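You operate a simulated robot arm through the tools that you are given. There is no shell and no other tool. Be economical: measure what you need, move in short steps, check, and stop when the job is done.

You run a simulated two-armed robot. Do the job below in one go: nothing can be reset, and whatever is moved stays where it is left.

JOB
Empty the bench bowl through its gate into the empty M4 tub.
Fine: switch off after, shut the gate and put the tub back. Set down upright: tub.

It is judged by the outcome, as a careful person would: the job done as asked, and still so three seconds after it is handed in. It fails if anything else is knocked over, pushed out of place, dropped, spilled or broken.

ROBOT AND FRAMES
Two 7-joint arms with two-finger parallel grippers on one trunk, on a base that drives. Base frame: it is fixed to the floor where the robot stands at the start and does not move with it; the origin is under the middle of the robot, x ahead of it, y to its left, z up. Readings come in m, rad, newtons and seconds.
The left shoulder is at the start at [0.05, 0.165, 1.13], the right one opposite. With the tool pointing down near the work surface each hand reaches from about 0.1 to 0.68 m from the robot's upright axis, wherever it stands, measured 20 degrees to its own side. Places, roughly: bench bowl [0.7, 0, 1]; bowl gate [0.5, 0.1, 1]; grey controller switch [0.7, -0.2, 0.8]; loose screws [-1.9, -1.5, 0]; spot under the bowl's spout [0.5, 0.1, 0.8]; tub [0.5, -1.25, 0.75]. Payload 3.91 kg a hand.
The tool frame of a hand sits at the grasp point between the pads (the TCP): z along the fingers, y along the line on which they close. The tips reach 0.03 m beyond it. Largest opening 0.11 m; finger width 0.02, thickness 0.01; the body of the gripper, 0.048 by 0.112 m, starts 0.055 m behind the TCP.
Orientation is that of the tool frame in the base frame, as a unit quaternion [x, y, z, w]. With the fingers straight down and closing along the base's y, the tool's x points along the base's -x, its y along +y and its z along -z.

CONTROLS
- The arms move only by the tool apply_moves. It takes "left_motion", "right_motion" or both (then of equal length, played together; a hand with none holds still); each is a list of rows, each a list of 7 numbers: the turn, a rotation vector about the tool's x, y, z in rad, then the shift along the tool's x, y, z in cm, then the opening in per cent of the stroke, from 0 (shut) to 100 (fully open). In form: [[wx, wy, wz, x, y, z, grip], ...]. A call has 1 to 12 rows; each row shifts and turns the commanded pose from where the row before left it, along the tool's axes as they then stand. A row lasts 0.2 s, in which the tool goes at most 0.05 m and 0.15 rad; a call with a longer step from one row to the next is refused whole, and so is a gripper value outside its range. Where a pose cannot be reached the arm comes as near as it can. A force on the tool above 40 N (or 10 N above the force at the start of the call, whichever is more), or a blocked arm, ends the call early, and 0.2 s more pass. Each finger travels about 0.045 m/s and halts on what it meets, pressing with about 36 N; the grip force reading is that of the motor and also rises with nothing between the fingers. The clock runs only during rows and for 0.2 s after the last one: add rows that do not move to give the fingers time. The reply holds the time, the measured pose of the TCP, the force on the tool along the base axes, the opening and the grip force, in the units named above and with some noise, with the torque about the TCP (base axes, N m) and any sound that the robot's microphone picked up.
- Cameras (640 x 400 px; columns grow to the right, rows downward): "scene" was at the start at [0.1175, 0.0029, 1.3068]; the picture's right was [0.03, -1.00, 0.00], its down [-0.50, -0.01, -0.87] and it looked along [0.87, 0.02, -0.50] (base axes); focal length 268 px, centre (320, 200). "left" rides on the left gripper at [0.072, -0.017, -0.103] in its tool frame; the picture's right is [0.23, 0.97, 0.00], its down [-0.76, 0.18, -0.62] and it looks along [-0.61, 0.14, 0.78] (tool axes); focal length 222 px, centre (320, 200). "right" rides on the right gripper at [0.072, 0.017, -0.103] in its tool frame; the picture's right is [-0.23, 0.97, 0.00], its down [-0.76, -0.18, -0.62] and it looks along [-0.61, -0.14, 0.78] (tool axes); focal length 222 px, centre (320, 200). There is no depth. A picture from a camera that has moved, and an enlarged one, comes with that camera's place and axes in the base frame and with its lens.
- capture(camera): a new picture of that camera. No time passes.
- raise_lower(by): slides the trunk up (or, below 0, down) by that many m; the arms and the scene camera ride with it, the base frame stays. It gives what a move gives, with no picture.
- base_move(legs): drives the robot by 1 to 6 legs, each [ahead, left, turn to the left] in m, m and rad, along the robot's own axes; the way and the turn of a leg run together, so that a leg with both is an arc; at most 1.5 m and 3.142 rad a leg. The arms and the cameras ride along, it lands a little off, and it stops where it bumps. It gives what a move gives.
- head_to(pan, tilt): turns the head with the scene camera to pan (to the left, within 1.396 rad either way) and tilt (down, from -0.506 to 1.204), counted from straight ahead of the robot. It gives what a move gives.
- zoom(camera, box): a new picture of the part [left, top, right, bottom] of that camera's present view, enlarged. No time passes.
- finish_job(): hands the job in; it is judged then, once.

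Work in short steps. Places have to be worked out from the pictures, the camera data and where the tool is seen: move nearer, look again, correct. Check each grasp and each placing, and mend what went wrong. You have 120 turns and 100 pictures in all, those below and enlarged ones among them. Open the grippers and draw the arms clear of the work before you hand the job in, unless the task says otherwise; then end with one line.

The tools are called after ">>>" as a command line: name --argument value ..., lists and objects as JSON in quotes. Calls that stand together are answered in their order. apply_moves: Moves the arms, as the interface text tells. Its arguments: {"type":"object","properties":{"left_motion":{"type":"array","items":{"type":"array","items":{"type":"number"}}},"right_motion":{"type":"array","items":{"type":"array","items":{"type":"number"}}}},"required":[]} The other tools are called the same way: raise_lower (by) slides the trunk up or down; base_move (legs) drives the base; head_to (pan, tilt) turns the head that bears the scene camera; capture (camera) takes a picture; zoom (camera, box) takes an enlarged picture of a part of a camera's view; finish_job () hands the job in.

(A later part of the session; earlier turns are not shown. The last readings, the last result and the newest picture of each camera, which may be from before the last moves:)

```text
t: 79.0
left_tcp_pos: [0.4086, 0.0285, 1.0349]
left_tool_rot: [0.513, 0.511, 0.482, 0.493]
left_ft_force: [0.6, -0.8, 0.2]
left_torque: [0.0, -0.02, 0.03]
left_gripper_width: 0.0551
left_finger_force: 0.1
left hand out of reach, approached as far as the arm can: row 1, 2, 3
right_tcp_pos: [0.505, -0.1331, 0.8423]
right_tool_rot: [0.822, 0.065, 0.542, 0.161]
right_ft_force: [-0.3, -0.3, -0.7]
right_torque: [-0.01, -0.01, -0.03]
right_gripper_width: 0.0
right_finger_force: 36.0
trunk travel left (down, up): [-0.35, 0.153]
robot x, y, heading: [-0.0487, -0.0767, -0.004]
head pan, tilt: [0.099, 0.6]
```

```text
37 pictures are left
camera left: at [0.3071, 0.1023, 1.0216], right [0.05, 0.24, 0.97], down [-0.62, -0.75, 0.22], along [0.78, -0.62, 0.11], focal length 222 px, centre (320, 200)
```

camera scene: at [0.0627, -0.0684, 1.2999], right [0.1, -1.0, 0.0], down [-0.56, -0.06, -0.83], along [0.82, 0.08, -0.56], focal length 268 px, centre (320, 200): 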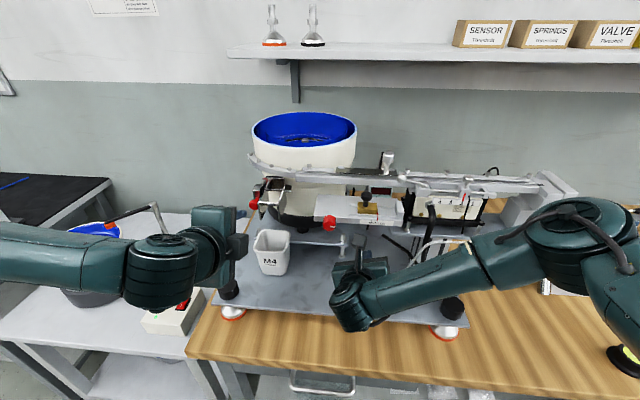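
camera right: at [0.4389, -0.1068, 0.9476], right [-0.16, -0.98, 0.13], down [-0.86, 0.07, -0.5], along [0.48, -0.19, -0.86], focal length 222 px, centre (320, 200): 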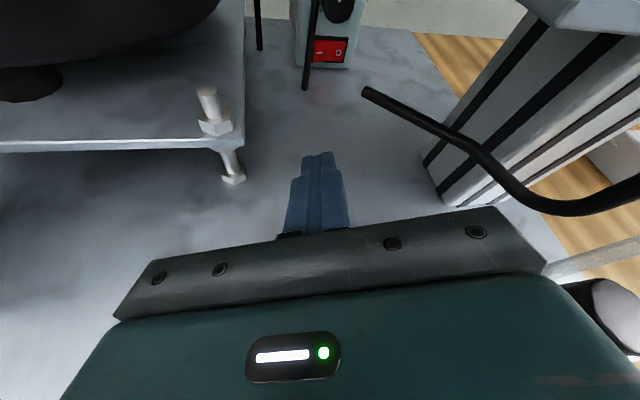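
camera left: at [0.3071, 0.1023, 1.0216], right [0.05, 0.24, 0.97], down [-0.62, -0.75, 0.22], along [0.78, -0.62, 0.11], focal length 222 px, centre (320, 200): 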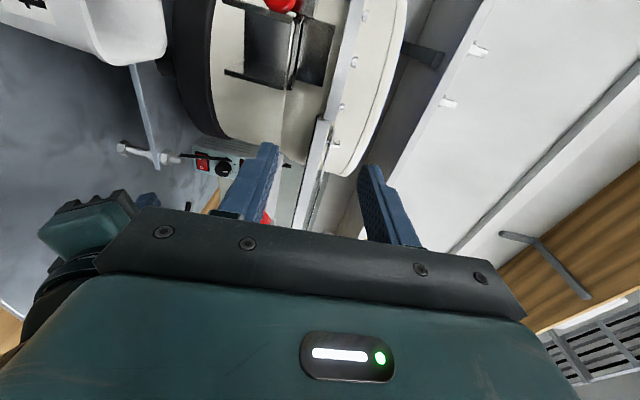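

The wrist is at a joint limit in this roll direction. I unwind and use the mirrored roll (camera to the right), as it worked for the right arm.

>>> apply_moves --left_motion '[[0.131, 0, 0, 0, 0, 0, 50], [0.131, 0, 0, 0, 0, 0, 50], [0.131, 0, 0, 0, 0, 0, 50], [0.131, 0, 0, 0, 0, 0, 50], [0, 0, -0.143, 0, 0, 0, 50], [0, 0, -0.143, 0, 0, 0, 50], [0, 0, -0.143, 0, 0, 0, 50], [0, 0, -0.143, 0, 0, 0, 50], [0, 0, -0.143, 0, 0, 0, 50], [0, 0, -0.143, 0, 0, 0, 50], [0, 0, -0.143, 0, 0, 0, 50], [0, 0, -0.143, 0, 0, 0, 50]]'

>>> apply_moves --left_motion '[[0, 0, -0.143, 0, 0, 0, 50], [0, 0, -0.143, 0, 0, 0, 50], [0, 0, -0.143, 0, 0, 0, 50], [0, 0, -0.143, 0, 0, 0, 50], [0, 0, -0.143, 0, 0, 0, 50], [0, 0, -0.143, 0, 0, 0, 50], [0, 0, -0.143, 0, 0, 0, 50], [0, 0, -0.143, 0, 0, 0, 50], [0, 0, -0.143, 0, 0, 0, 50], [0, 0, -0.143, 0, 0, 0, 50], [0, 0, -0.143, 0, 0, 0, 50]]'

```text
t: 81.6
left_tcp_pos: [0.4094, 0.0318, 1.033]
left_tool_rot: [0.189, 0.857, 0.093, 0.47]
left_ft_force: [-0.2, 0.6, -0.4]
left_torque: [-0.01, -0.01, 0.01]
left_gripper_width: 0.0551
left_finger_force: 0.1
right_tcp_pos: [0.5052, -0.132, 0.8429]
right_tool_rot: [0.822, 0.065, 0.543, 0.161]
right_ft_force: [0.7, -0.4, 0.1]
right_torque: [0.0, -0.03, -0.01]
right_gripper_width: 0.0002
right_finger_force: 35.8
trunk travel left (down, up): [-0.35, 0.153]
robot x, y, heading: [-0.0511, -0.0791, 0.003]
head pan, tilt: [0.099, 0.6]
```

```text
t: 84.0
left_tcp_pos: [0.409, 0.0308, 1.032]
left_tool_rot: [-0.473, 0.739, -0.268, 0.398]
left_ft_force: [-0.5, 0.5, 0.2]
left_torque: [0.01, -0.05, 0.02]
left_gripper_width: 0.0549
left_finger_force: 0.0
right_tcp_pos: [0.5042, -0.1323, 0.8412]
right_tool_rot: [0.822, 0.065, 0.542, 0.161]
right_ft_force: [-0.3, 0.3, 0.5]
right_torque: [-0.02, -0.04, -0.01]
right_gripper_width: 0.0
right_finger_force: 36.1
trunk travel left (down, up): [-0.35, 0.153]
robot x, y, heading: [-0.0506, -0.0801, -0.002]
head pan, tilt: [0.099, 0.6]
```

Roll reaches -65°. I finish to -90°, move in front of the knob, then flatten.

>>> apply_moves --left_motion '[[0, 0, -0.145, 0, 0, 0, 50], [0, 0, -0.145, 0, 0, 0, 50], [0, 0, -0.145, 0, 0, 0, 50], [0, 0, 0, -4.0, 1.2, 1.9, 50], [0, 0, 0, -4.0, 1.2, 1.9, 50], [0.131, 0, 0, 0, 0, 0, 50], [0.131, 0, 0, 0, 0, 0, 50], [0.131, 0, 0, 0, 0, 0, 50]]'

>>> capture --camera "left"

```text
t: 85.8
left_tcp_pos: [0.4286, 0.1082, 0.9916]
left_tool_rot: [0.61, -0.609, 0.367, -0.351]
left_ft_force: [-0.2, -1.1, -0.4]
left_torque: [0.0, -0.02, 0.02]
left_gripper_width: 0.0549
left_finger_force: 0.1
left hand out of reach, approached as far as the arm can: row 6, 7, 8
right_tcp_pos: [0.5045, -0.1316, 0.8421]
right_tool_rot: [0.822, 0.066, 0.542, 0.161]
right_ft_force: [0.6, -0.3, -0.2]
right_torque: [0.01, 0.02, -0.03]
right_gripper_width: 0.0
right_finger_force: 35.9
trunk travel left (down, up): [-0.35, 0.153]
robot x, y, heading: [-0.0541, -0.0754, -0.004]
head pan, tilt: [0.099, 0.6]
```

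```text
36 pictures are left
camera left: at [0.3465, 0.0394, 1.0564], right [-0.47, -0.24, -0.85], down [-0.62, 0.77, 0.13], along [0.62, 0.59, -0.51], focal length 222 px, centre (320, 200)
```

left: 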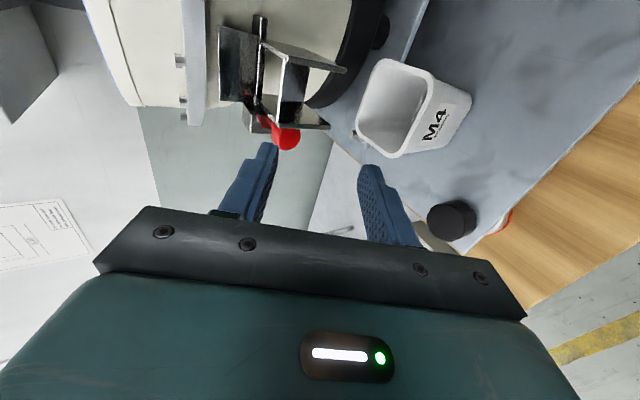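

At this height the wrist can't flatten below 30°. Lowering the trunk will help both arms: I withdraw the right hand from the corridor, raise both hands 0.2 m, then lower the trunk 0.2 m.

>>> apply_moves --right_motion '[[0, 0, 0, -1.4, -0.5, -3.8, 0], [0, 0, 0, -1.4, -0.5, -3.8, 0], [0, 0, 0, -1.4, -0.5, -3.8, 0], [0, 0, 0, 3.5, 1.33, -1.45, 0], [0, 0, 0, 3.5, 1.33, -1.45, 0], [0, 0, 0, 3.5, 1.33, -1.45, 0], [0, 0, 0, 3.5, 1.33, -1.45, 0], [0, 0, 0, 3.5, 1.33, -1.45, 0]]' --left_motion '[[0, 0, 0, 0, 0, 0, 50], [0, 0, 0, 0, 0, 0, 50], [0, 0, 0, 0, 0, 0, 50], [0, 0, 0, 0, -3.2, -2.5, 50], [0, 0, 0, 0, -3.2, -2.5, 50], [0, 0, 0, 0, -3.2, -2.5, 50], [0, 0, 0, 0, -3.2, -2.5, 50], [0, 0, 0, 0, -3.2, -2.5, 50]]'

>>> capture --camera "scene"

```text
t: 87.6
left_tcp_pos: [0.3977, 0.115, 1.1896]
left_tool_rot: [-0.609, 0.61, -0.366, 0.351]
left_ft_force: [-0.4, 0.1, 0.0]
left_torque: [0.0, 0.0, 0.0]
left_gripper_width: 0.0549
left_finger_force: 0.0
right_tcp_pos: [0.3883, -0.1043, 1.0424]
right_tool_rot: [0.822, 0.066, 0.542, 0.161]
right_ft_force: [0.1, -0.5, -1.0]
right_torque: [0.01, 0.01, 0.03]
right_gripper_width: 0.0001
right_finger_force: 35.9
trunk travel left (down, up): [-0.35, 0.153]
robot x, y, heading: [-0.0542, -0.0787, -0.003]
head pan, tilt: [0.099, 0.6]
```

```text
35 pictures are left
camera scene: at [0.0624, -0.0684, 1.2998], right [0.1, -1.0, 0.0], down [-0.56, -0.06, -0.83], along [0.82, 0.08, -0.56], focal length 268 px, centre (320, 200)
```

scene: 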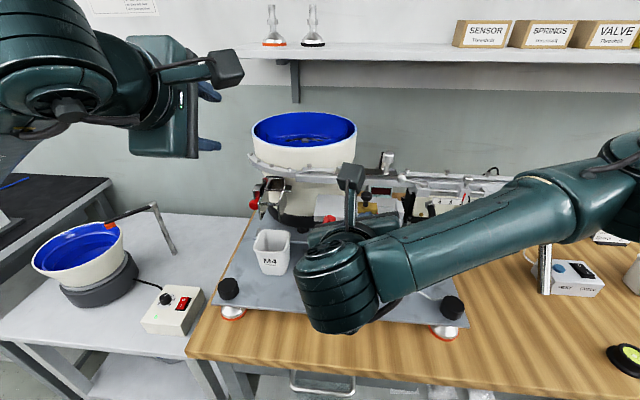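

Everything is clear; I lower the trunk in two steps, checking.

>>> raise_lower --by -0.18

>>> capture --camera "scene"

```text
t: 89.6
left_tcp_pos: [0.3995, 0.1159, 1.0101]
left_tool_rot: [0.61, -0.609, 0.366, -0.351]
left_ft_force: [0.5, 0.0, -1.3]
left_torque: [-0.06, 0.0, 0.01]
left_gripper_width: 0.0553
left_finger_force: 0.0
right_tcp_pos: [0.3878, -0.1038, 0.8621]
right_tool_rot: [0.822, 0.065, 0.542, 0.161]
right_ft_force: [0.7, -0.7, 0.5]
right_torque: [-0.01, -0.02, 0.03]
right_gripper_width: 0.0
right_finger_force: 36.5
trunk travel left (down, up): [-0.17, 0.333]
robot x, y, heading: [-0.049, -0.0771, 0.002]
head pan, tilt: [0.099, 0.6]
```

```text
34 pictures are left
camera scene: at [0.0627, -0.0682, 1.1199], right [0.1, -1.0, 0.0], down [-0.56, -0.06, -0.83], along [0.82, 0.08, -0.56], focal length 268 px, centre (320, 200)
```

scene: 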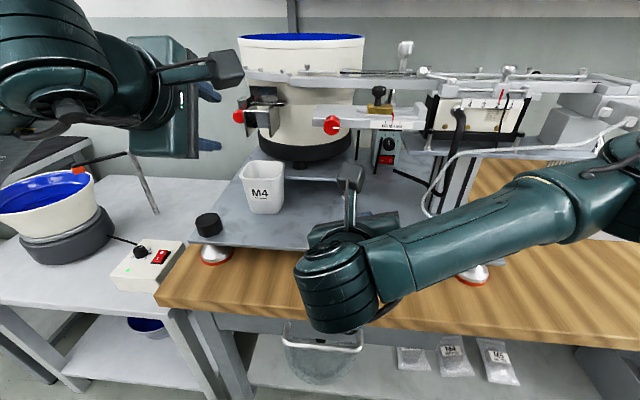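

Good. Now I flatten the left hand to horizontal.

>>> apply_moves --left_motion '[[0.131, 0, 0, 0, 0, 0, 50], [0.131, 0, 0, 0, 0, 0, 50], [0.131, 0, 0, 0, 0, 0, 50], [0.131, 0, 0, 0, 0, 0, 50], [0.09, 0, 0, 0, 0, 0, 40]]'

>>> capture --camera "left"

```text
t: 90.8
left_tcp_pos: [0.4029, 0.1174, 1.0095]
left_tool_rot: [0.513, -0.51, 0.496, -0.481]
left_ft_force: [-0.2, 0.0, -0.5]
left_torque: [0.01, -0.01, -0.01]
left_gripper_width: 0.0443
left_finger_force: 0.0
left hand out of reach, approached as far as the arm can: row 4, 5
right_tcp_pos: [0.3876, -0.105, 0.8618]
right_tool_rot: [0.822, 0.066, 0.543, 0.16]
right_ft_force: [0.3, -1.0, 0.2]
right_torque: [-0.02, 0.01, 0.0]
right_gripper_width: 0.0
right_finger_force: 35.5
trunk travel left (down, up): [-0.17, 0.333]
robot x, y, heading: [-0.05, -0.074, 0.002]
head pan, tilt: [0.099, 0.6]
```

```text
33 pictures are left
camera left: at [0.3, 0.0459, 1.0325], right [-0.05, -0.24, -0.97], down [-0.62, 0.77, -0.16], along [0.78, 0.59, -0.19], focal length 222 px, centre (320, 200)
```

left: 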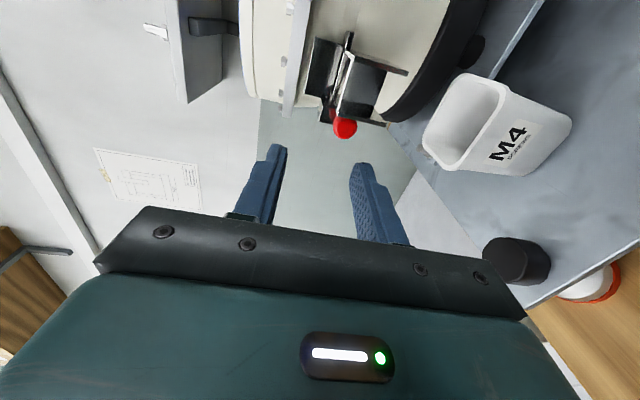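

The knob is at [0.494, 0.109, 0.984]. I align height and side, then advance partway.

>>> apply_moves --left_motion '[[0, 0, 0, 0.6, 2.4, 0, 40], [0, 0, 0, 0, 0, 2.2, 40], [0, 0, 0, 0, 0, 2.0, 40]]'

>>> zoom --camera "left" --box '[230, 70, 430, 220]'

>>> zoom --camera "scene" --box '[170, 60, 350, 180]'

```text
t: 91.6
left_tcp_pos: [0.4467, 0.1089, 1.0018]
left_tool_rot: [0.513, -0.51, 0.495, -0.481]
left_ft_force: [0.6, -0.7, -1.0]
left_torque: [-0.01, 0.01, -0.04]
left_gripper_width: 0.044
left_finger_force: 0.1
left hand out of reach, approached as far as the arm can: row 1
right_tcp_pos: [0.3878, -0.1034, 0.8628]
right_tool_rot: [0.822, 0.066, 0.542, 0.16]
right_ft_force: [0.0, -0.1, 0.5]
right_torque: [0.04, -0.05, -0.02]
right_gripper_width: 0.0
right_finger_force: 35.7
trunk travel left (down, up): [-0.17, 0.333]
robot x, y, heading: [-0.053, -0.0778, 0.001]
head pan, tilt: [0.099, 0.6]
```

```text
2.67 times, centred on (330, 145) of left
camera zoom: at [0.3442, 0.0382, 1.025], right [-0.05, -0.25, -0.97], down [-0.62, 0.77, -0.16], along [0.78, 0.6, -0.19], focal length 592 px, centre (293, 347)
```

zoom: 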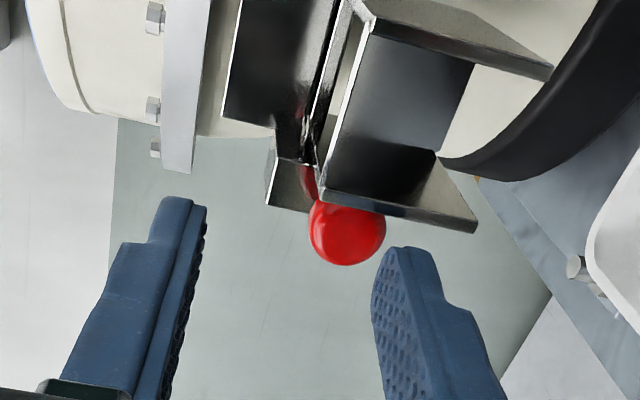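

```text
3.33 times, centred on (260, 120) of scene
camera zoom: at [0.0628, -0.0682, 1.1199], right [0.1, -1.0, 0.0], down [-0.56, -0.06, -0.83], along [0.82, 0.08, -0.56], focal length 892 px, centre (520, 467)
```

zoom: 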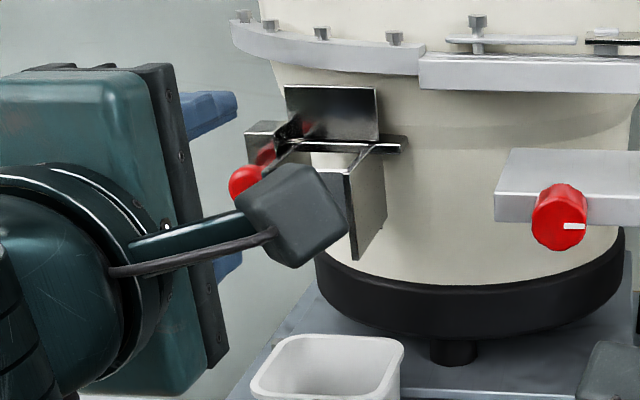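

I lower 1.7 cm, shift 4 mm outward to clear the side plate, then check again before closing in.

>>> apply_moves --left_motion '[[0, 0, 0, -0.4, 1.6, 0, 40], [0, 0, 0, 0, 0, 0.8, 40]]'

>>> zoom --camera "left" --box '[230, 70, 430, 220]'

```text
t: 92.2
left_tcp_pos: [0.4536, 0.1282, 0.9948]
left_tool_rot: [0.515, -0.512, 0.493, -0.479]
left_ft_force: [0.7, 0.3, -0.6]
left_torque: [-0.03, -0.04, 0.03]
left_gripper_width: 0.0437
left_finger_force: 0.1
left hand out of reach, approached as far as the arm can: row 1, 2
right_tcp_pos: [0.3878, -0.1049, 0.8634]
right_tool_rot: [0.822, 0.067, 0.542, 0.16]
right_ft_force: [0.0, -0.2, 0.8]
right_torque: [0.0, 0.0, 0.03]
right_gripper_width: 0.0001
right_finger_force: 35.7
trunk travel left (down, up): [-0.17, 0.333]
robot x, y, heading: [-0.0496, -0.0753, -0.001]
head pan, tilt: [0.099, 0.6]
```

```text
2.67 times, centred on (330, 145) of left
camera zoom: at [0.3519, 0.0573, 1.0176], right [-0.05, -0.25, -0.97], down [-0.62, 0.77, -0.16], along [0.78, 0.6, -0.2], focal length 592 px, centre (293, 347)
```

zoom: 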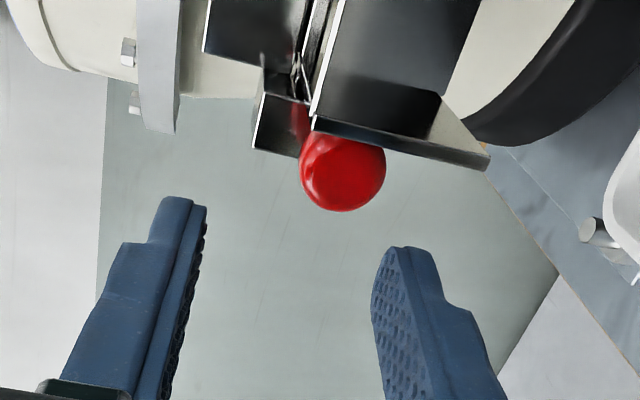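

The arm is at its limit and drifted in y. I give it slack by pitching 9° down, and correct y and z.

>>> apply_moves --left_motion '[[-0.1, 0, 0, 0, 0, 0, 40], [-0.08, 0, 0, 0, 0, 0, 40], [0, 0, 0, 1.5, 1.0, 0, 40]]'

>>> zoom --camera "left" --box '[230, 70, 430, 220]'

```text
t: 93.0
left_tcp_pos: [0.4521, 0.1144, 0.9834]
left_tool_rot: [0.555, -0.552, 0.447, -0.433]
left_ft_force: [-0.7, 0.4, 0.3]
left_torque: [0.02, -0.04, 0.0]
left_gripper_width: 0.0438
left_finger_force: 0.1
right_tcp_pos: [0.3873, -0.1053, 0.8614]
right_tool_rot: [0.822, 0.064, 0.542, 0.161]
right_ft_force: [0.2, -0.5, 0.7]
right_torque: [0.01, 0.0, -0.01]
right_gripper_width: 0.0
right_finger_force: 36.2
trunk travel left (down, up): [-0.17, 0.333]
robot x, y, heading: [-0.05, -0.0819, -0.003]
head pan, tilt: [0.099, 0.6]
```

```text
2.67 times, centred on (330, 145) of left
camera zoom: at [0.3554, 0.0445, 1.0243], right [-0.22, -0.24, -0.94], down [-0.64, 0.77, -0.05], along [0.74, 0.59, -0.33], focal length 592 px, centre (293, 347)
```

zoom: 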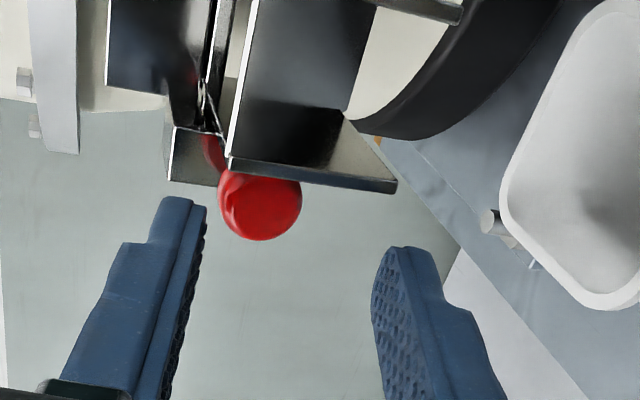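

Now responsive. I advance 2 cm with a slight rise so that the fingertips straddle the knob head.

>>> apply_moves --left_motion '[[0, 0, 0, 0.1, -0.45, 0.9, 40], [0, 0, 0, 0.1, -0.4, 0.95, 40]]'

>>> zoom --camera "left" --box '[230, 70, 430, 220]'

```text
t: 93.6
left_tcp_pos: [0.472, 0.1118, 0.987]
left_tool_rot: [0.555, -0.552, 0.448, -0.432]
left_ft_force: [0.5, -0.4, 0.3]
left_torque: [0.02, -0.01, -0.01]
left_gripper_width: 0.0441
left_finger_force: 0.1
right_tcp_pos: [0.3883, -0.105, 0.862]
right_tool_rot: [0.822, 0.065, 0.543, 0.161]
right_ft_force: [0.0, -0.6, 0.3]
right_torque: [0.0, 0.03, -0.02]
right_gripper_width: 0.0
right_finger_force: 36.1
trunk travel left (down, up): [-0.17, 0.333]
robot x, y, heading: [-0.0542, -0.0763, -0.002]
head pan, tilt: [0.099, 0.6]
```

```text
2.67 times, centred on (330, 145) of left
camera zoom: at [0.3754, 0.0413, 1.0289], right [-0.22, -0.24, -0.94], down [-0.64, 0.77, -0.05], along [0.74, 0.59, -0.33], focal length 592 px, centre (293, 347)
```

zoom: 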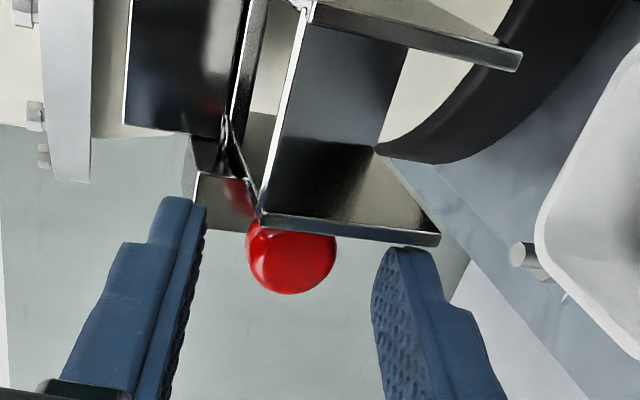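

The knob is centred between the tips. I advance 3 mm more and close.

>>> apply_moves --left_motion '[[0, 0, 0, 0, -0.1, 0.35, 40], [0, 0, 0, 0, 0, 0, 25], [0, 0, 0, 0, 0, 0, 10], [0, 0, 0, 0, 0, 0, 10], [0, 0, 0, 0, 0, 0, 10], [0, 0, 0, 0, 0, 0, 10]]'

>>> zoom --camera "left" --box '[230, 70, 430, 220]'

```text
t: 95.0
left_tcp_pos: [0.4757, 0.112, 0.9881]
left_tool_rot: [0.554, -0.552, 0.448, -0.433]
left_ft_force: [2.9, -0.5, 4.3]
left_torque: [-0.04, -0.11, -0.1]
left_gripper_width: 0.021
left_finger_force: 45.5
right_tcp_pos: [0.3868, -0.1043, 0.8618]
right_tool_rot: [0.822, 0.065, 0.542, 0.161]
right_ft_force: [0.7, 0.3, -0.8]
right_torque: [-0.01, 0.05, 0.02]
right_gripper_width: 0.0
right_finger_force: 36.0
trunk travel left (down, up): [-0.17, 0.333]
robot x, y, heading: [-0.052, -0.0765, -0.001]
head pan, tilt: [0.099, 0.6]
```

```text
2.67 times, centred on (330, 145) of left
camera zoom: at [0.3792, 0.0413, 1.0296], right [-0.22, -0.24, -0.94], down [-0.64, 0.77, -0.05], along [0.74, 0.59, -0.32], focal length 592 px, centre (293, 347)
```

zoom: 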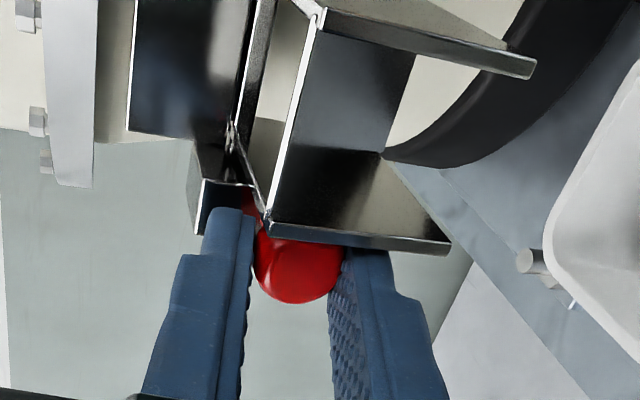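

The knob head is clamped (21 mm). I pull it 1 cm in +y and check.

>>> apply_moves --left_motion '[[0, 0, 0, -0.5, 0, 0, 10], [0, 0, 0, -0.5, 0, 0, 10], [0, 0, 0, 0, 0, 0, 10]]'

>>> zoom --camera "left" --box '[230, 70, 430, 220]'

```text
t: 95.8
left_tcp_pos: [0.4757, 0.1201, 0.9895]
left_tool_rot: [0.554, -0.552, 0.448, -0.433]
left_ft_force: [20.0, -0.6, 8.5]
left_torque: [-0.17, -0.33, -0.51]
left_gripper_width: 0.0208
left_finger_force: 44.8
right_tcp_pos: [0.3886, -0.1052, 0.8609]
right_tool_rot: [0.823, 0.066, 0.542, 0.16]
right_ft_force: [0.3, 0.3, 0.3]
right_torque: [0.02, -0.01, -0.01]
right_gripper_width: 0.0003
right_finger_force: 35.7
trunk travel left (down, up): [-0.17, 0.333]
robot x, y, heading: [-0.0535, -0.0759, -0.004]
head pan, tilt: [0.099, 0.6]
```

```text
2.67 times, centred on (330, 145) of left
camera zoom: at [0.3792, 0.0503, 1.0296], right [-0.22, -0.24, -0.94], down [-0.64, 0.77, -0.05], along [0.74, 0.59, -0.32], focal length 592 px, centre (293, 347)
```

zoom: 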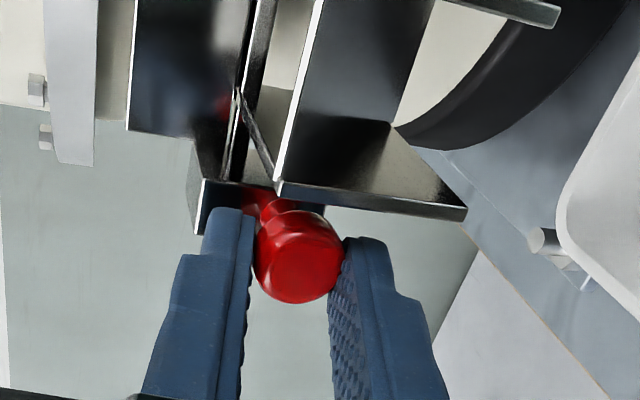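

The gate slides with the knob. I continue pulling in small steps.

>>> apply_moves --left_motion '[[0, 0, 0, -0.6, 0, 0.15, 10], [0, 0, 0, -0.6, 0, 0.1, 10], [0, 0, 0, -0.6, 0, 0, 10], [0, 0, 0, 0, 0, 0, 10]]'

>>> zoom --camera "left" --box '[230, 70, 430, 220]'

```text
t: 96.8
left_tcp_pos: [0.4758, 0.1376, 0.9894]
left_tool_rot: [0.554, -0.552, 0.447, -0.433]
left_ft_force: [1.0, -0.2, 6.3]
left_torque: [0.1, -0.15, 0.4]
left_gripper_width: 0.0208
left_finger_force: 45.0
right_tcp_pos: [0.3878, -0.1045, 0.8618]
right_tool_rot: [0.822, 0.067, 0.542, 0.16]
right_ft_force: [0.8, 0.9, -0.9]
right_torque: [0.01, -0.04, -0.01]
right_gripper_width: 0.0
right_finger_force: 36.0
trunk travel left (down, up): [-0.17, 0.333]
robot x, y, heading: [-0.0518, -0.0789, -0.003]
head pan, tilt: [0.099, 0.6]
```

```text
2.67 times, centred on (330, 145) of left
camera zoom: at [0.3792, 0.0672, 1.0298], right [-0.22, -0.24, -0.94], down [-0.64, 0.77, -0.05], along [0.74, 0.59, -0.33], focal length 592 px, centre (293, 347)
```

zoom: 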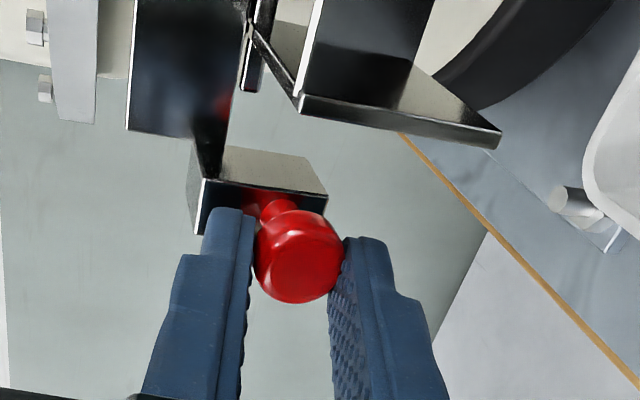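

Moving freely (2.5 cm). I keep pulling until it meets its stop.

>>> apply_moves --left_motion '[[0, 0, 0, -0.6, 0, 0, 10], [0, 0, 0, -0.6, 0, 0, 10], [0, 0, 0, -0.6, 0, 0, 10], [0, 0, 0, 0, 0, 0, 10]]'

>>> capture --camera "left"

>>> zoom --camera "scene" --box '[180, 60, 340, 220]'

```text
t: 97.8
left_tcp_pos: [0.4755, 0.1516, 0.9888]
left_tool_rot: [-0.552, 0.555, -0.449, 0.432]
left_ft_force: [8.0, -16.1, 9.8]
left_torque: [-0.11, -0.3, -0.17]
left_gripper_width: 0.0206
left_finger_force: 45.4
right_tcp_pos: [0.3877, -0.1066, 0.8618]
right_tool_rot: [0.822, 0.064, 0.542, 0.161]
right_ft_force: [-0.7, 0.3, -0.2]
right_torque: [0.01, 0.0, 0.01]
right_gripper_width: 0.0
right_finger_force: 36.1
trunk travel left (down, up): [-0.17, 0.333]
robot x, y, heading: [-0.0555, -0.079, -0.006]
head pan, tilt: [0.099, 0.6]
```

```text
24 pictures are left
camera left: at [0.3785, 0.0826, 1.0294], right [-0.22, -0.24, -0.95], down [-0.63, 0.77, -0.05], along [0.74, 0.59, -0.32], focal length 222 px, centre (320, 200)
```

left: 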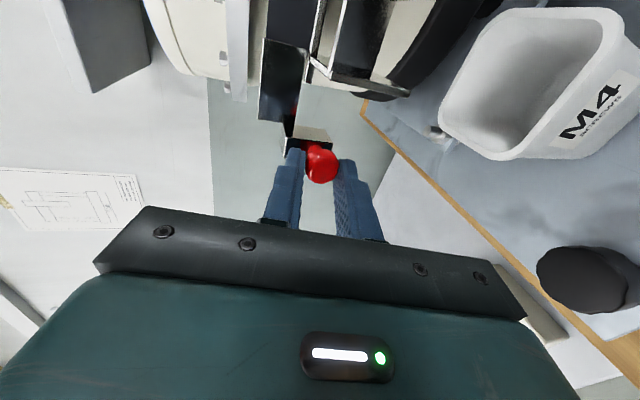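

```text
2.50 times, centred on (260, 140) of scene
camera zoom: at [0.0627, -0.0703, 1.1199], right [0.1, -1.0, 0.0], down [-0.56, -0.05, -0.83], along [0.82, 0.08, -0.56], focal length 669 px, centre (470, 350)
```

zoom: 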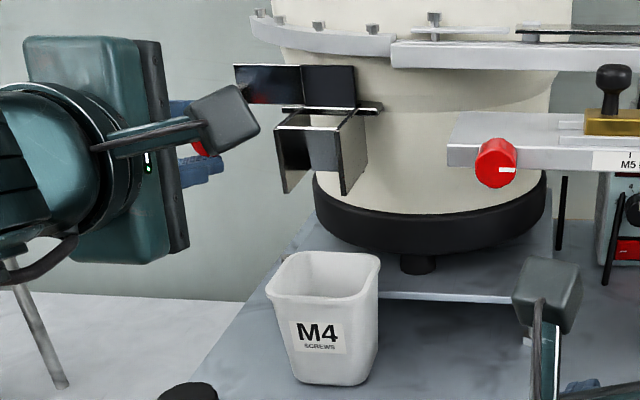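

The gate is at its stop, 4 cm open; the left hand keeps holding the knob (relaxing the pull 1.5 mm). Now the right hand re-enters the corridor to just before the switch.

>>> apply_moves --left_motion '[[0, 0, 0, 0.15, 0, 0, 10], [0, 0, 0, 0, 0, 0, 10], [0, 0, 0, 0, 0, 0, 10], [0, 0, 0, 0, 0, 0, 10], [0, 0, 0, 0, 0, 0, 10], [0, 0, 0, 0, 0, 0, 10], [0, 0, 0, 0, 0, 0, 10], [0, 0, 0, 0, 0, 0, 10]]' --right_motion '[[0, 0, 0, 0.45, 0.22, 2.4, 0], [0, 0, 0, 0.45, 0.22, 2.4, 0], [0, 0, 0, 0.45, 0.22, 2.4, 0], [0, 0, 0, 0.45, 0.22, 2.4, 0], [0, 0, 0, 0.45, 0.22, 2.4, 0], [0, 0, 0, 0.67, 0.25, 1.83, 0], [0, 0, 0, 0.67, 0.25, 1.83, 0], [0, 0, 0, 0.67, 0.25, 1.83, 0]]'

>>> capture --camera "right"

```text
t: 99.6
left_tcp_pos: [0.4754, 0.1525, 0.9893]
left_tool_rot: [-0.552, 0.554, -0.449, 0.432]
left_ft_force: [-6.2, -18.7, 5.0]
left_torque: [-0.21, -0.08, -0.53]
left_gripper_width: 0.0208
left_finger_force: 45.8
right_tcp_pos: [0.5622, -0.1443, 0.8419]
right_tool_rot: [0.822, 0.065, 0.543, 0.161]
right_ft_force: [-0.2, 0.2, -0.6]
right_torque: [0.01, -0.03, 0.0]
right_gripper_width: 0.0
right_finger_force: 36.1
trunk travel left (down, up): [-0.17, 0.333]
robot x, y, heading: [-0.0527, -0.0807, 0.001]
head pan, tilt: [0.099, 0.6]
```

```text
22 pictures are left
camera right: at [0.4961, -0.1196, 0.9486], right [-0.16, -0.98, 0.13], down [-0.86, 0.07, -0.5], along [0.48, -0.19, -0.86], focal length 222 px, centre (320, 200)
```

right: 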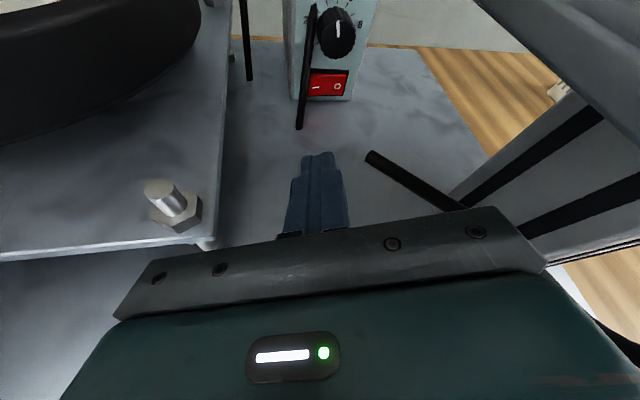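

I rise slightly over the cable while advancing, then go along the tool axis toward the "I" side of the rocker, stopping just short.

>>> apply_moves --right_motion '[[0, 0, 0, 1.3, 0.4, 2.0, 0], [0, 0, 0, 1.3, 0.4, 2.0, 0], [0, 0, 0, 0, 0, 1.2, 0], [0, 0, 0, 0, 0, 1.2, 0]]'

>>> capture --camera "right"

```text
t: 100.0
left_tcp_pos: [0.4754, 0.1516, 0.99]
left_tool_rot: [-0.552, 0.554, -0.45, 0.431]
left_ft_force: [-3.3, -3.2, 1.4]
left_torque: [0.1, -0.08, 0.36]
left_gripper_width: 0.0209
left_finger_force: 44.8
right_tcp_pos: [0.5859, -0.1479, 0.8501]
right_tool_rot: [0.823, 0.07, 0.539, 0.162]
right_ft_force: [-12.0, -6.8, 5.3]
right_torque: [0.27, 0.2, 1.03]
right_gripper_width: 0.0002
right_finger_force: 36.0
trunk travel left (down, up): [-0.17, 0.333]
robot x, y, heading: [-0.0562, -0.0743, -0.003]
head pan, tilt: [0.099, 0.6]
stopped in row 2 (right hand): the force on the tool passed its limit at 68 N (the readings are from after the stop); the commanded pose is now the measured one
```

```text
21 pictures are left
camera right: at [0.5191, -0.1228, 0.9564], right [-0.15, -0.98, 0.14], down [-0.87, 0.07, -0.49], along [0.47, -0.19, -0.86], focal length 222 px, centre (320, 200)
```

right: 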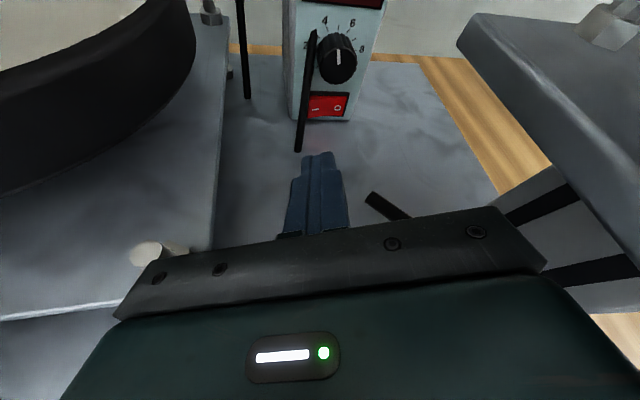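

The torque points to contact at the bracket's left end: the mounting bolt at [0.55, -0.08]. I back off 1 cm, shift 1.6 cm right, and pass it.

>>> apply_moves --right_motion '[[0, 0, 0, -0.5, 0.1, -1.1, 0], [0, 0, 0, -0.45, 1.5, 0.3, 0], [0, 0, 0, 0.72, 0.21, 1.38, 0], [0, 0, 0, 0.72, 0.21, 1.38, 0], [0, 0, 0, 0.72, 0.21, 1.38, 0]]'

>>> capture --camera "right"

```text
t: 101.2
left_tcp_pos: [0.4772, 0.1522, 0.9892]
left_tool_rot: [-0.551, 0.554, -0.451, 0.431]
left_ft_force: [-14.6, -8.1, 9.2]
left_torque: [-0.31, -0.16, -1.14]
left_gripper_width: 0.0206
left_finger_force: 45.1
right_tcp_pos: [0.618, -0.1714, 0.8528]
right_tool_rot: [0.825, 0.07, 0.538, 0.161]
right_ft_force: [-7.1, 0.8, -12.3]
right_torque: [0.23, -1.73, -0.33]
right_gripper_width: 0.0
right_finger_force: 35.7
trunk travel left (down, up): [-0.17, 0.333]
robot x, y, heading: [-0.0511, -0.0799, 0.001]
head pan, tilt: [0.099, 0.6]
```

```text
20 pictures are left
camera right: at [0.5521, -0.1451, 0.9585], right [-0.15, -0.98, 0.14], down [-0.87, 0.06, -0.49], along [0.47, -0.19, -0.86], focal length 222 px, centre (320, 200)
```

right: 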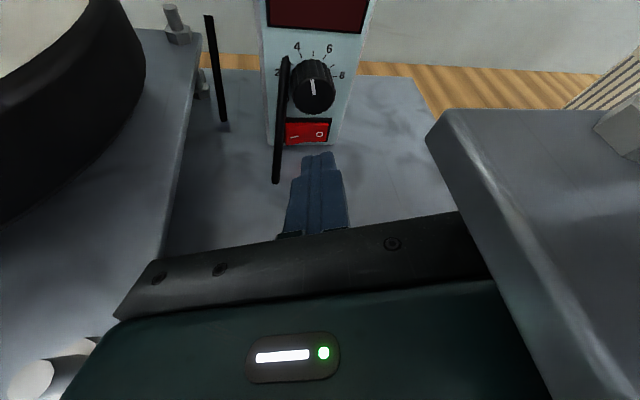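

Past the bolt; a light contact on the top-right with the shelf. I move slightly left and down to free it and approach to about 1 cm from the rocker's "I" side.

>>> apply_moves --right_motion '[[0, 0, 0, -0.8, -1.15, 0.3, 0], [0, 0, 0, 0.05, -0.1, 1.1, 0], [0, 0, 0, 0.05, -0.1, 1.1, 0], [0, 0, 0, 0.14, 0.05, 0.4, 0]]'

>>> zoom --camera "right" --box '[240, 80, 380, 240]'

```text
t: 102.2
left_tcp_pos: [0.4762, 0.1521, 0.9883]
left_tool_rot: [-0.552, 0.554, -0.45, 0.432]
left_ft_force: [-12.9, -11.1, 11.0]
left_torque: [-0.17, -0.19, -0.45]
left_gripper_width: 0.0208
left_finger_force: 45.0
right_tcp_pos: [0.6457, -0.1677, 0.8373]
right_tool_rot: [0.824, 0.07, 0.539, 0.161]
right_ft_force: [-0.6, 0.1, 0.4]
right_torque: [-0.04, 0.0, 0.0]
right_gripper_width: 0.0
right_finger_force: 36.2
trunk travel left (down, up): [-0.17, 0.333]
robot x, y, heading: [-0.0534, -0.0772, -0.002]
head pan, tilt: [0.099, 0.6]
```

```text
2.50 times, centred on (310, 160) of right
camera zoom: at [0.5786, -0.1424, 0.942], right [-0.15, -0.98, 0.13], down [-0.87, 0.07, -0.49], along [0.47, -0.19, -0.86], focal length 555 px, centre (345, 300)
```

zoom: 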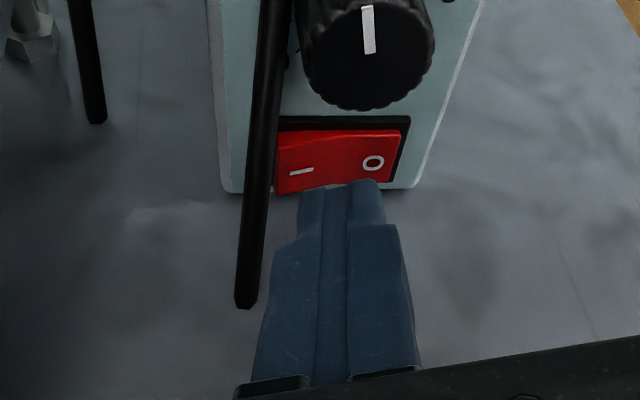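

The rocker's "I" half (left) is proud. The leading left corner of the fingertips lies over it, with a few mm to the thin post. I shift 2.5 mm left and push forward slowly.

>>> apply_moves --right_motion '[[0, 0, 0, 0.07, -0.24, -0.05, 0], [0, 0, 0, 0.12, -0.02, 0.27, 0], [0, 0, 0, 0.12, -0.02, 0.27, 0], [0, 0, 0, 0.12, -0.02, 0.27, 0], [0, 0, 0, 0.12, -0.02, 0.27, 0]]'

>>> zoom --camera "right" --box '[240, 80, 380, 240]'

```text
t: 103.5
left_tcp_pos: [0.4765, 0.1519, 0.9886]
left_tool_rot: [-0.552, 0.554, -0.45, 0.432]
left_ft_force: [-11.6, -12.4, 11.0]
left_torque: [-0.11, -0.16, -0.26]
left_gripper_width: 0.0208
left_finger_force: 45.0
right_tcp_pos: [0.6545, -0.1645, 0.8356]
right_tool_rot: [0.823, 0.071, 0.541, 0.159]
right_ft_force: [-2.0, 0.1, 0.4]
right_torque: [-0.01, 0.0, 0.01]
right_gripper_width: 0.0
right_finger_force: 36.2
trunk travel left (down, up): [-0.17, 0.333]
robot x, y, heading: [-0.0512, -0.0774, 0.002]
head pan, tilt: [0.099, 0.6]
```

```text
2.50 times, centred on (310, 160) of right
camera zoom: at [0.5904, -0.1387, 0.9417], right [-0.15, -0.98, 0.13], down [-0.87, 0.07, -0.49], along [0.47, -0.19, -0.86], focal length 555 px, centre (345, 300)
```

zoom: 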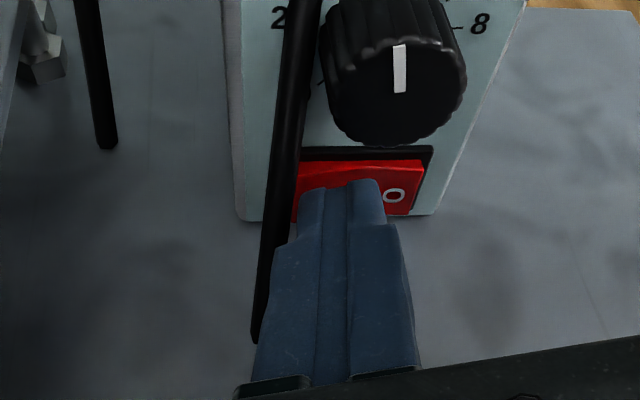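

The tip now covers the "I" half and starts to touch (-2 N). I push on.

>>> apply_moves --right_motion '[[0, 0, 0, 0.12, -0.02, 0.27, 0], [0, 0, 0, 0.12, -0.02, 0.27, 0], [0, 0, 0, 0.12, -0.02, 0.27, 0]]'

>>> zoom --camera "right" --box '[220, 40, 380, 240]'

```text
t: 104.0
left_tcp_pos: [0.4756, 0.152, 0.9886]
left_tool_rot: [-0.551, 0.553, -0.451, 0.432]
left_ft_force: [-6.6, -1.6, 2.6]
left_torque: [0.12, -0.06, 0.41]
left_gripper_width: 0.0207
left_finger_force: 44.8
right_tcp_pos: [0.6583, -0.1645, 0.8366]
right_tool_rot: [0.824, 0.069, 0.538, 0.162]
right_ft_force: [-16.4, -4.5, 3.9]
right_torque: [0.05, -0.11, -0.18]
right_gripper_width: 0.0
right_finger_force: 36.3
trunk travel left (down, up): [-0.17, 0.333]
robot x, y, heading: [-0.055, -0.0777, -0.002]
head pan, tilt: [0.099, 0.6]
stopped in row 2 (right hand): the force on the tool passed its limit at 48 N (the readings are from after the stop); the commanded pose is now the measured one
```

```text
2.00 times, centred on (300, 140) of right
camera zoom: at [0.5923, -0.1385, 0.9419], right [-0.15, -0.98, 0.14], down [-0.87, 0.07, -0.49], along [0.47, -0.19, -0.86], focal length 444 px, centre (360, 320)
```

zoom: 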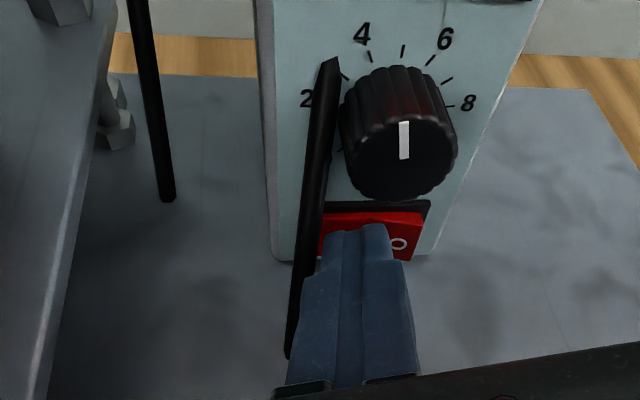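

Firm press made (48 N). I back off 1.5 cm, wait a moment for any sound, and look at rocker and display.

>>> apply_moves --right_motion '[[0, 0, 0, -0.6, 0.1, -1.4, 0], [0, 0, 0, 0, 0, 0, 0], [0, 0, 0, 0, 0, 0, 0], [0, 0, 0, 0, 0, 0, 0], [0, 0, 0, 0, 0, 0, 0]]'

>>> zoom --camera "right" --box '[200, 0, 400, 220]'

```text
t: 105.2
left_tcp_pos: [0.4766, 0.1523, 0.9892]
left_tool_rot: [-0.553, 0.554, -0.45, 0.43]
left_ft_force: [-21.8, -3.7, 9.7]
left_torque: [-0.27, -0.07, -0.8]
left_gripper_width: 0.0205
left_finger_force: 44.7
right_tcp_pos: [0.6433, -0.1644, 0.8348]
right_tool_rot: [0.824, 0.069, 0.538, 0.162]
right_ft_force: [0.3, 0.2, -0.1]
right_torque: [-0.02, -0.04, -0.03]
right_gripper_width: 0.0
right_finger_force: 35.8
trunk travel left (down, up): [-0.17, 0.333]
robot x, y, heading: [-0.0523, -0.0771, -0.002]
head pan, tilt: [0.099, 0.6]
```

```text
1.82 times, centred on (300, 110) of right
camera zoom: at [0.5779, -0.1383, 0.9415], right [-0.15, -0.98, 0.14], down [-0.87, 0.07, -0.49], along [0.47, -0.19, -0.86], focal length 404 px, centre (356, 364)
```

zoom: 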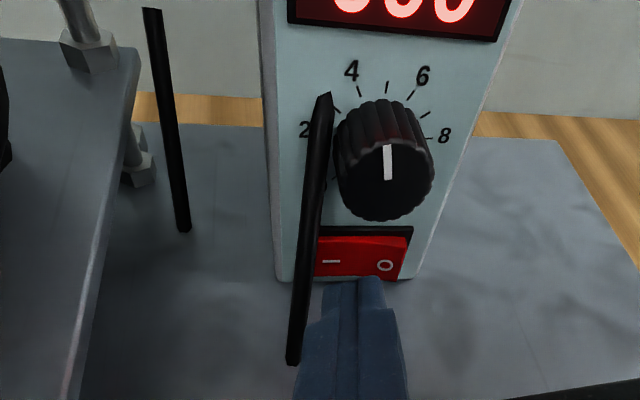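

The display lit up: the controller is on. I wait and look at the tub and bowl.

>>> apply_moves --right_motion '[[0, 0, 0, -0.2, 0, -0.5, 0], [0, 0, 0, 0, 0, 0, 0], [0, 0, 0, 0, 0, 0, 0], [0, 0, 0, 0, 0, 0, 0], [0, 0, 0, 0, 0, 0, 0], [0, 0, 0, 0, 0, 0, 0], [0, 0, 0, 0, 0, 0, 0], [0, 0, 0, 0, 0, 0, 0], [0, 0, 0, 0, 0, 0, 0], [0, 0, 0, 0, 0, 0, 0], [0, 0, 0, 0, 0, 0, 0], [0, 0, 0, 0, 0, 0, 0]]'

>>> capture --camera "scene"

```text
t: 107.8
left_tcp_pos: [0.4762, 0.1527, 0.9882]
left_tool_rot: [-0.552, 0.554, -0.449, 0.431]
left_ft_force: [-17.6, -7.2, 13.0]
left_torque: [-0.1, -0.13, -0.23]
left_gripper_width: 0.0209
left_finger_force: 44.8
right_tcp_pos: [0.637, -0.1641, 0.8355]
right_tool_rot: [0.825, 0.07, 0.538, 0.161]
right_ft_force: [-0.3, -0.1, -0.5]
right_torque: [0.03, -0.01, 0.0]
right_gripper_width: 0.0
right_finger_force: 36.2
trunk travel left (down, up): [-0.17, 0.333]
robot x, y, heading: [-0.049, -0.0753, -0.005]
head pan, tilt: [0.099, 0.6]
```

```text
15 pictures are left
camera scene: at [0.0596, -0.0697, 1.1203], right [0.1, -1.0, 0.0], down [-0.56, -0.05, -0.83], along [0.82, 0.08, -0.56], focal length 268 px, centre (320, 200)
```

scene: 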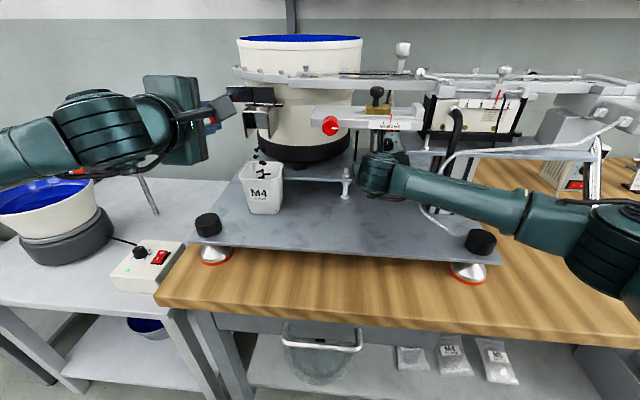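

Screws are dropping into the tub. While it runs, I pre-position the right fingertip in front of the "O" half (2.2 cm right).

>>> apply_moves --right_motion '[[0, 0, 0, -0.32, 1.03, 0.2, 0], [0, 0, 0, -0.32, 1.03, 0.2, 0], [0, 0, 0, 0, 0, 0, 0], [0, 0, 0, 0, 0, 0, 0], [0, 0, 0, 0, 0, 0, 0], [0, 0, 0, 0, 0, 0, 0], [0, 0, 0, 0, 0, 0, 0], [0, 0, 0, 0, 0, 0, 0], [0, 0, 0, 0, 0, 0, 0], [0, 0, 0, 0, 0, 0, 0], [0, 0, 0, 0, 0, 0, 0], [0, 0, 0, 0, 0, 0, 0]]'

>>> apply_moves --right_motion '[[0, 0, 0, 0, 0, 0, 0], [0, 0, 0, 0, 0, 0, 0], [0, 0, 0, 0, 0, 0, 0], [0, 0, 0, 0, 0, 0, 0], [0, 0, 0, 0, 0, 0, 0], [0, 0, 0, 0, 0, 0, 0], [0, 0, 0, 0, 0, 0, 0], [0, 0, 0, 0, 0, 0, 0], [0, 0, 0, 0, 0, 0, 0], [0, 0, 0, 0, 0, 0, 0], [0, 0, 0, 0, 0, 0, 0], [0, 0, 0, 0, 0, 0, 0]]'

>>> zoom --camera "scene" --box '[200, 20, 400, 220]'

>>> zoom --camera "right" --box '[200, 0, 400, 220]'

```text
t: 110.4
left_tcp_pos: [0.4764, 0.1518, 0.9884]
left_tool_rot: [-0.553, 0.553, -0.45, 0.431]
left_ft_force: [-18.1, -7.0, 13.4]
left_torque: [-0.12, -0.14, -0.22]
left_gripper_width: 0.0211
left_finger_force: 45.0
right_tcp_pos: [0.6385, -0.1867, 0.8358]
right_tool_rot: [0.824, 0.069, 0.539, 0.161]
right_ft_force: [-0.2, -0.4, 0.7]
right_torque: [0.0, 0.0, 0.01]
right_gripper_width: 0.0002
right_finger_force: 35.9
trunk travel left (down, up): [-0.17, 0.333]
robot x, y, heading: [-0.052, -0.0732, -0.002]
head pan, tilt: [0.099, 0.6]
```

```text
t: 113.0
left_tcp_pos: [0.4761, 0.1535, 0.989]
left_tool_rot: [-0.552, 0.554, -0.45, 0.431]
left_ft_force: [-16.7, -7.7, 13.5]
left_torque: [-0.12, -0.18, -0.21]
left_gripper_width: 0.0205
left_finger_force: 45.4
right_tcp_pos: [0.6383, -0.1865, 0.8345]
right_tool_rot: [0.824, 0.07, 0.538, 0.161]
right_ft_force: [-0.3, -0.1, -0.4]
right_torque: [-0.02, -0.01, -0.01]
right_gripper_width: 0.0001
right_finger_force: 36.2
trunk travel left (down, up): [-0.17, 0.333]
robot x, y, heading: [-0.0507, -0.0744, -0.004]
head pan, tilt: [0.099, 0.6]
```

```text
2.00 times, centred on (300, 120) of scene
camera zoom: at [0.0598, -0.0698, 1.1203], right [0.1, -1.0, 0.0], down [-0.56, -0.05, -0.83], along [0.82, 0.08, -0.56], focal length 536 px, centre (360, 360)
```

zoom: 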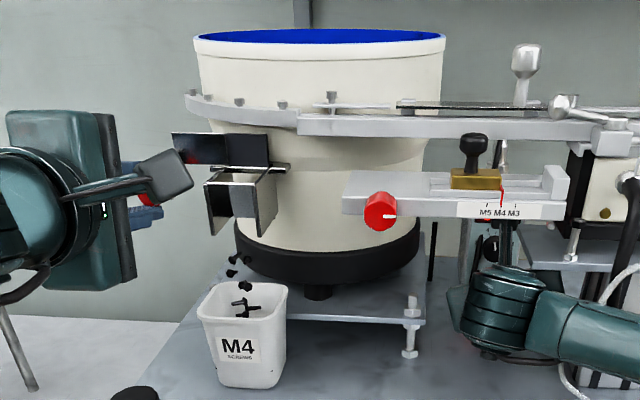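

```text
1.82 times, centred on (300, 110) of right
camera zoom: at [0.5725, -0.1614, 0.9411], right [-0.15, -0.98, 0.13], down [-0.87, 0.07, -0.49], along [0.47, -0.19, -0.86], focal length 404 px, centre (356, 364)
```

zoom: 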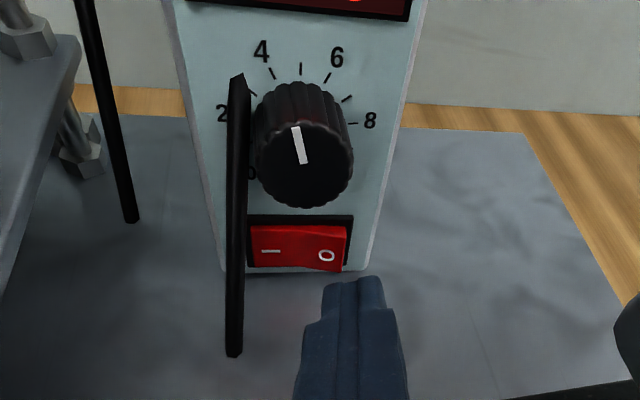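

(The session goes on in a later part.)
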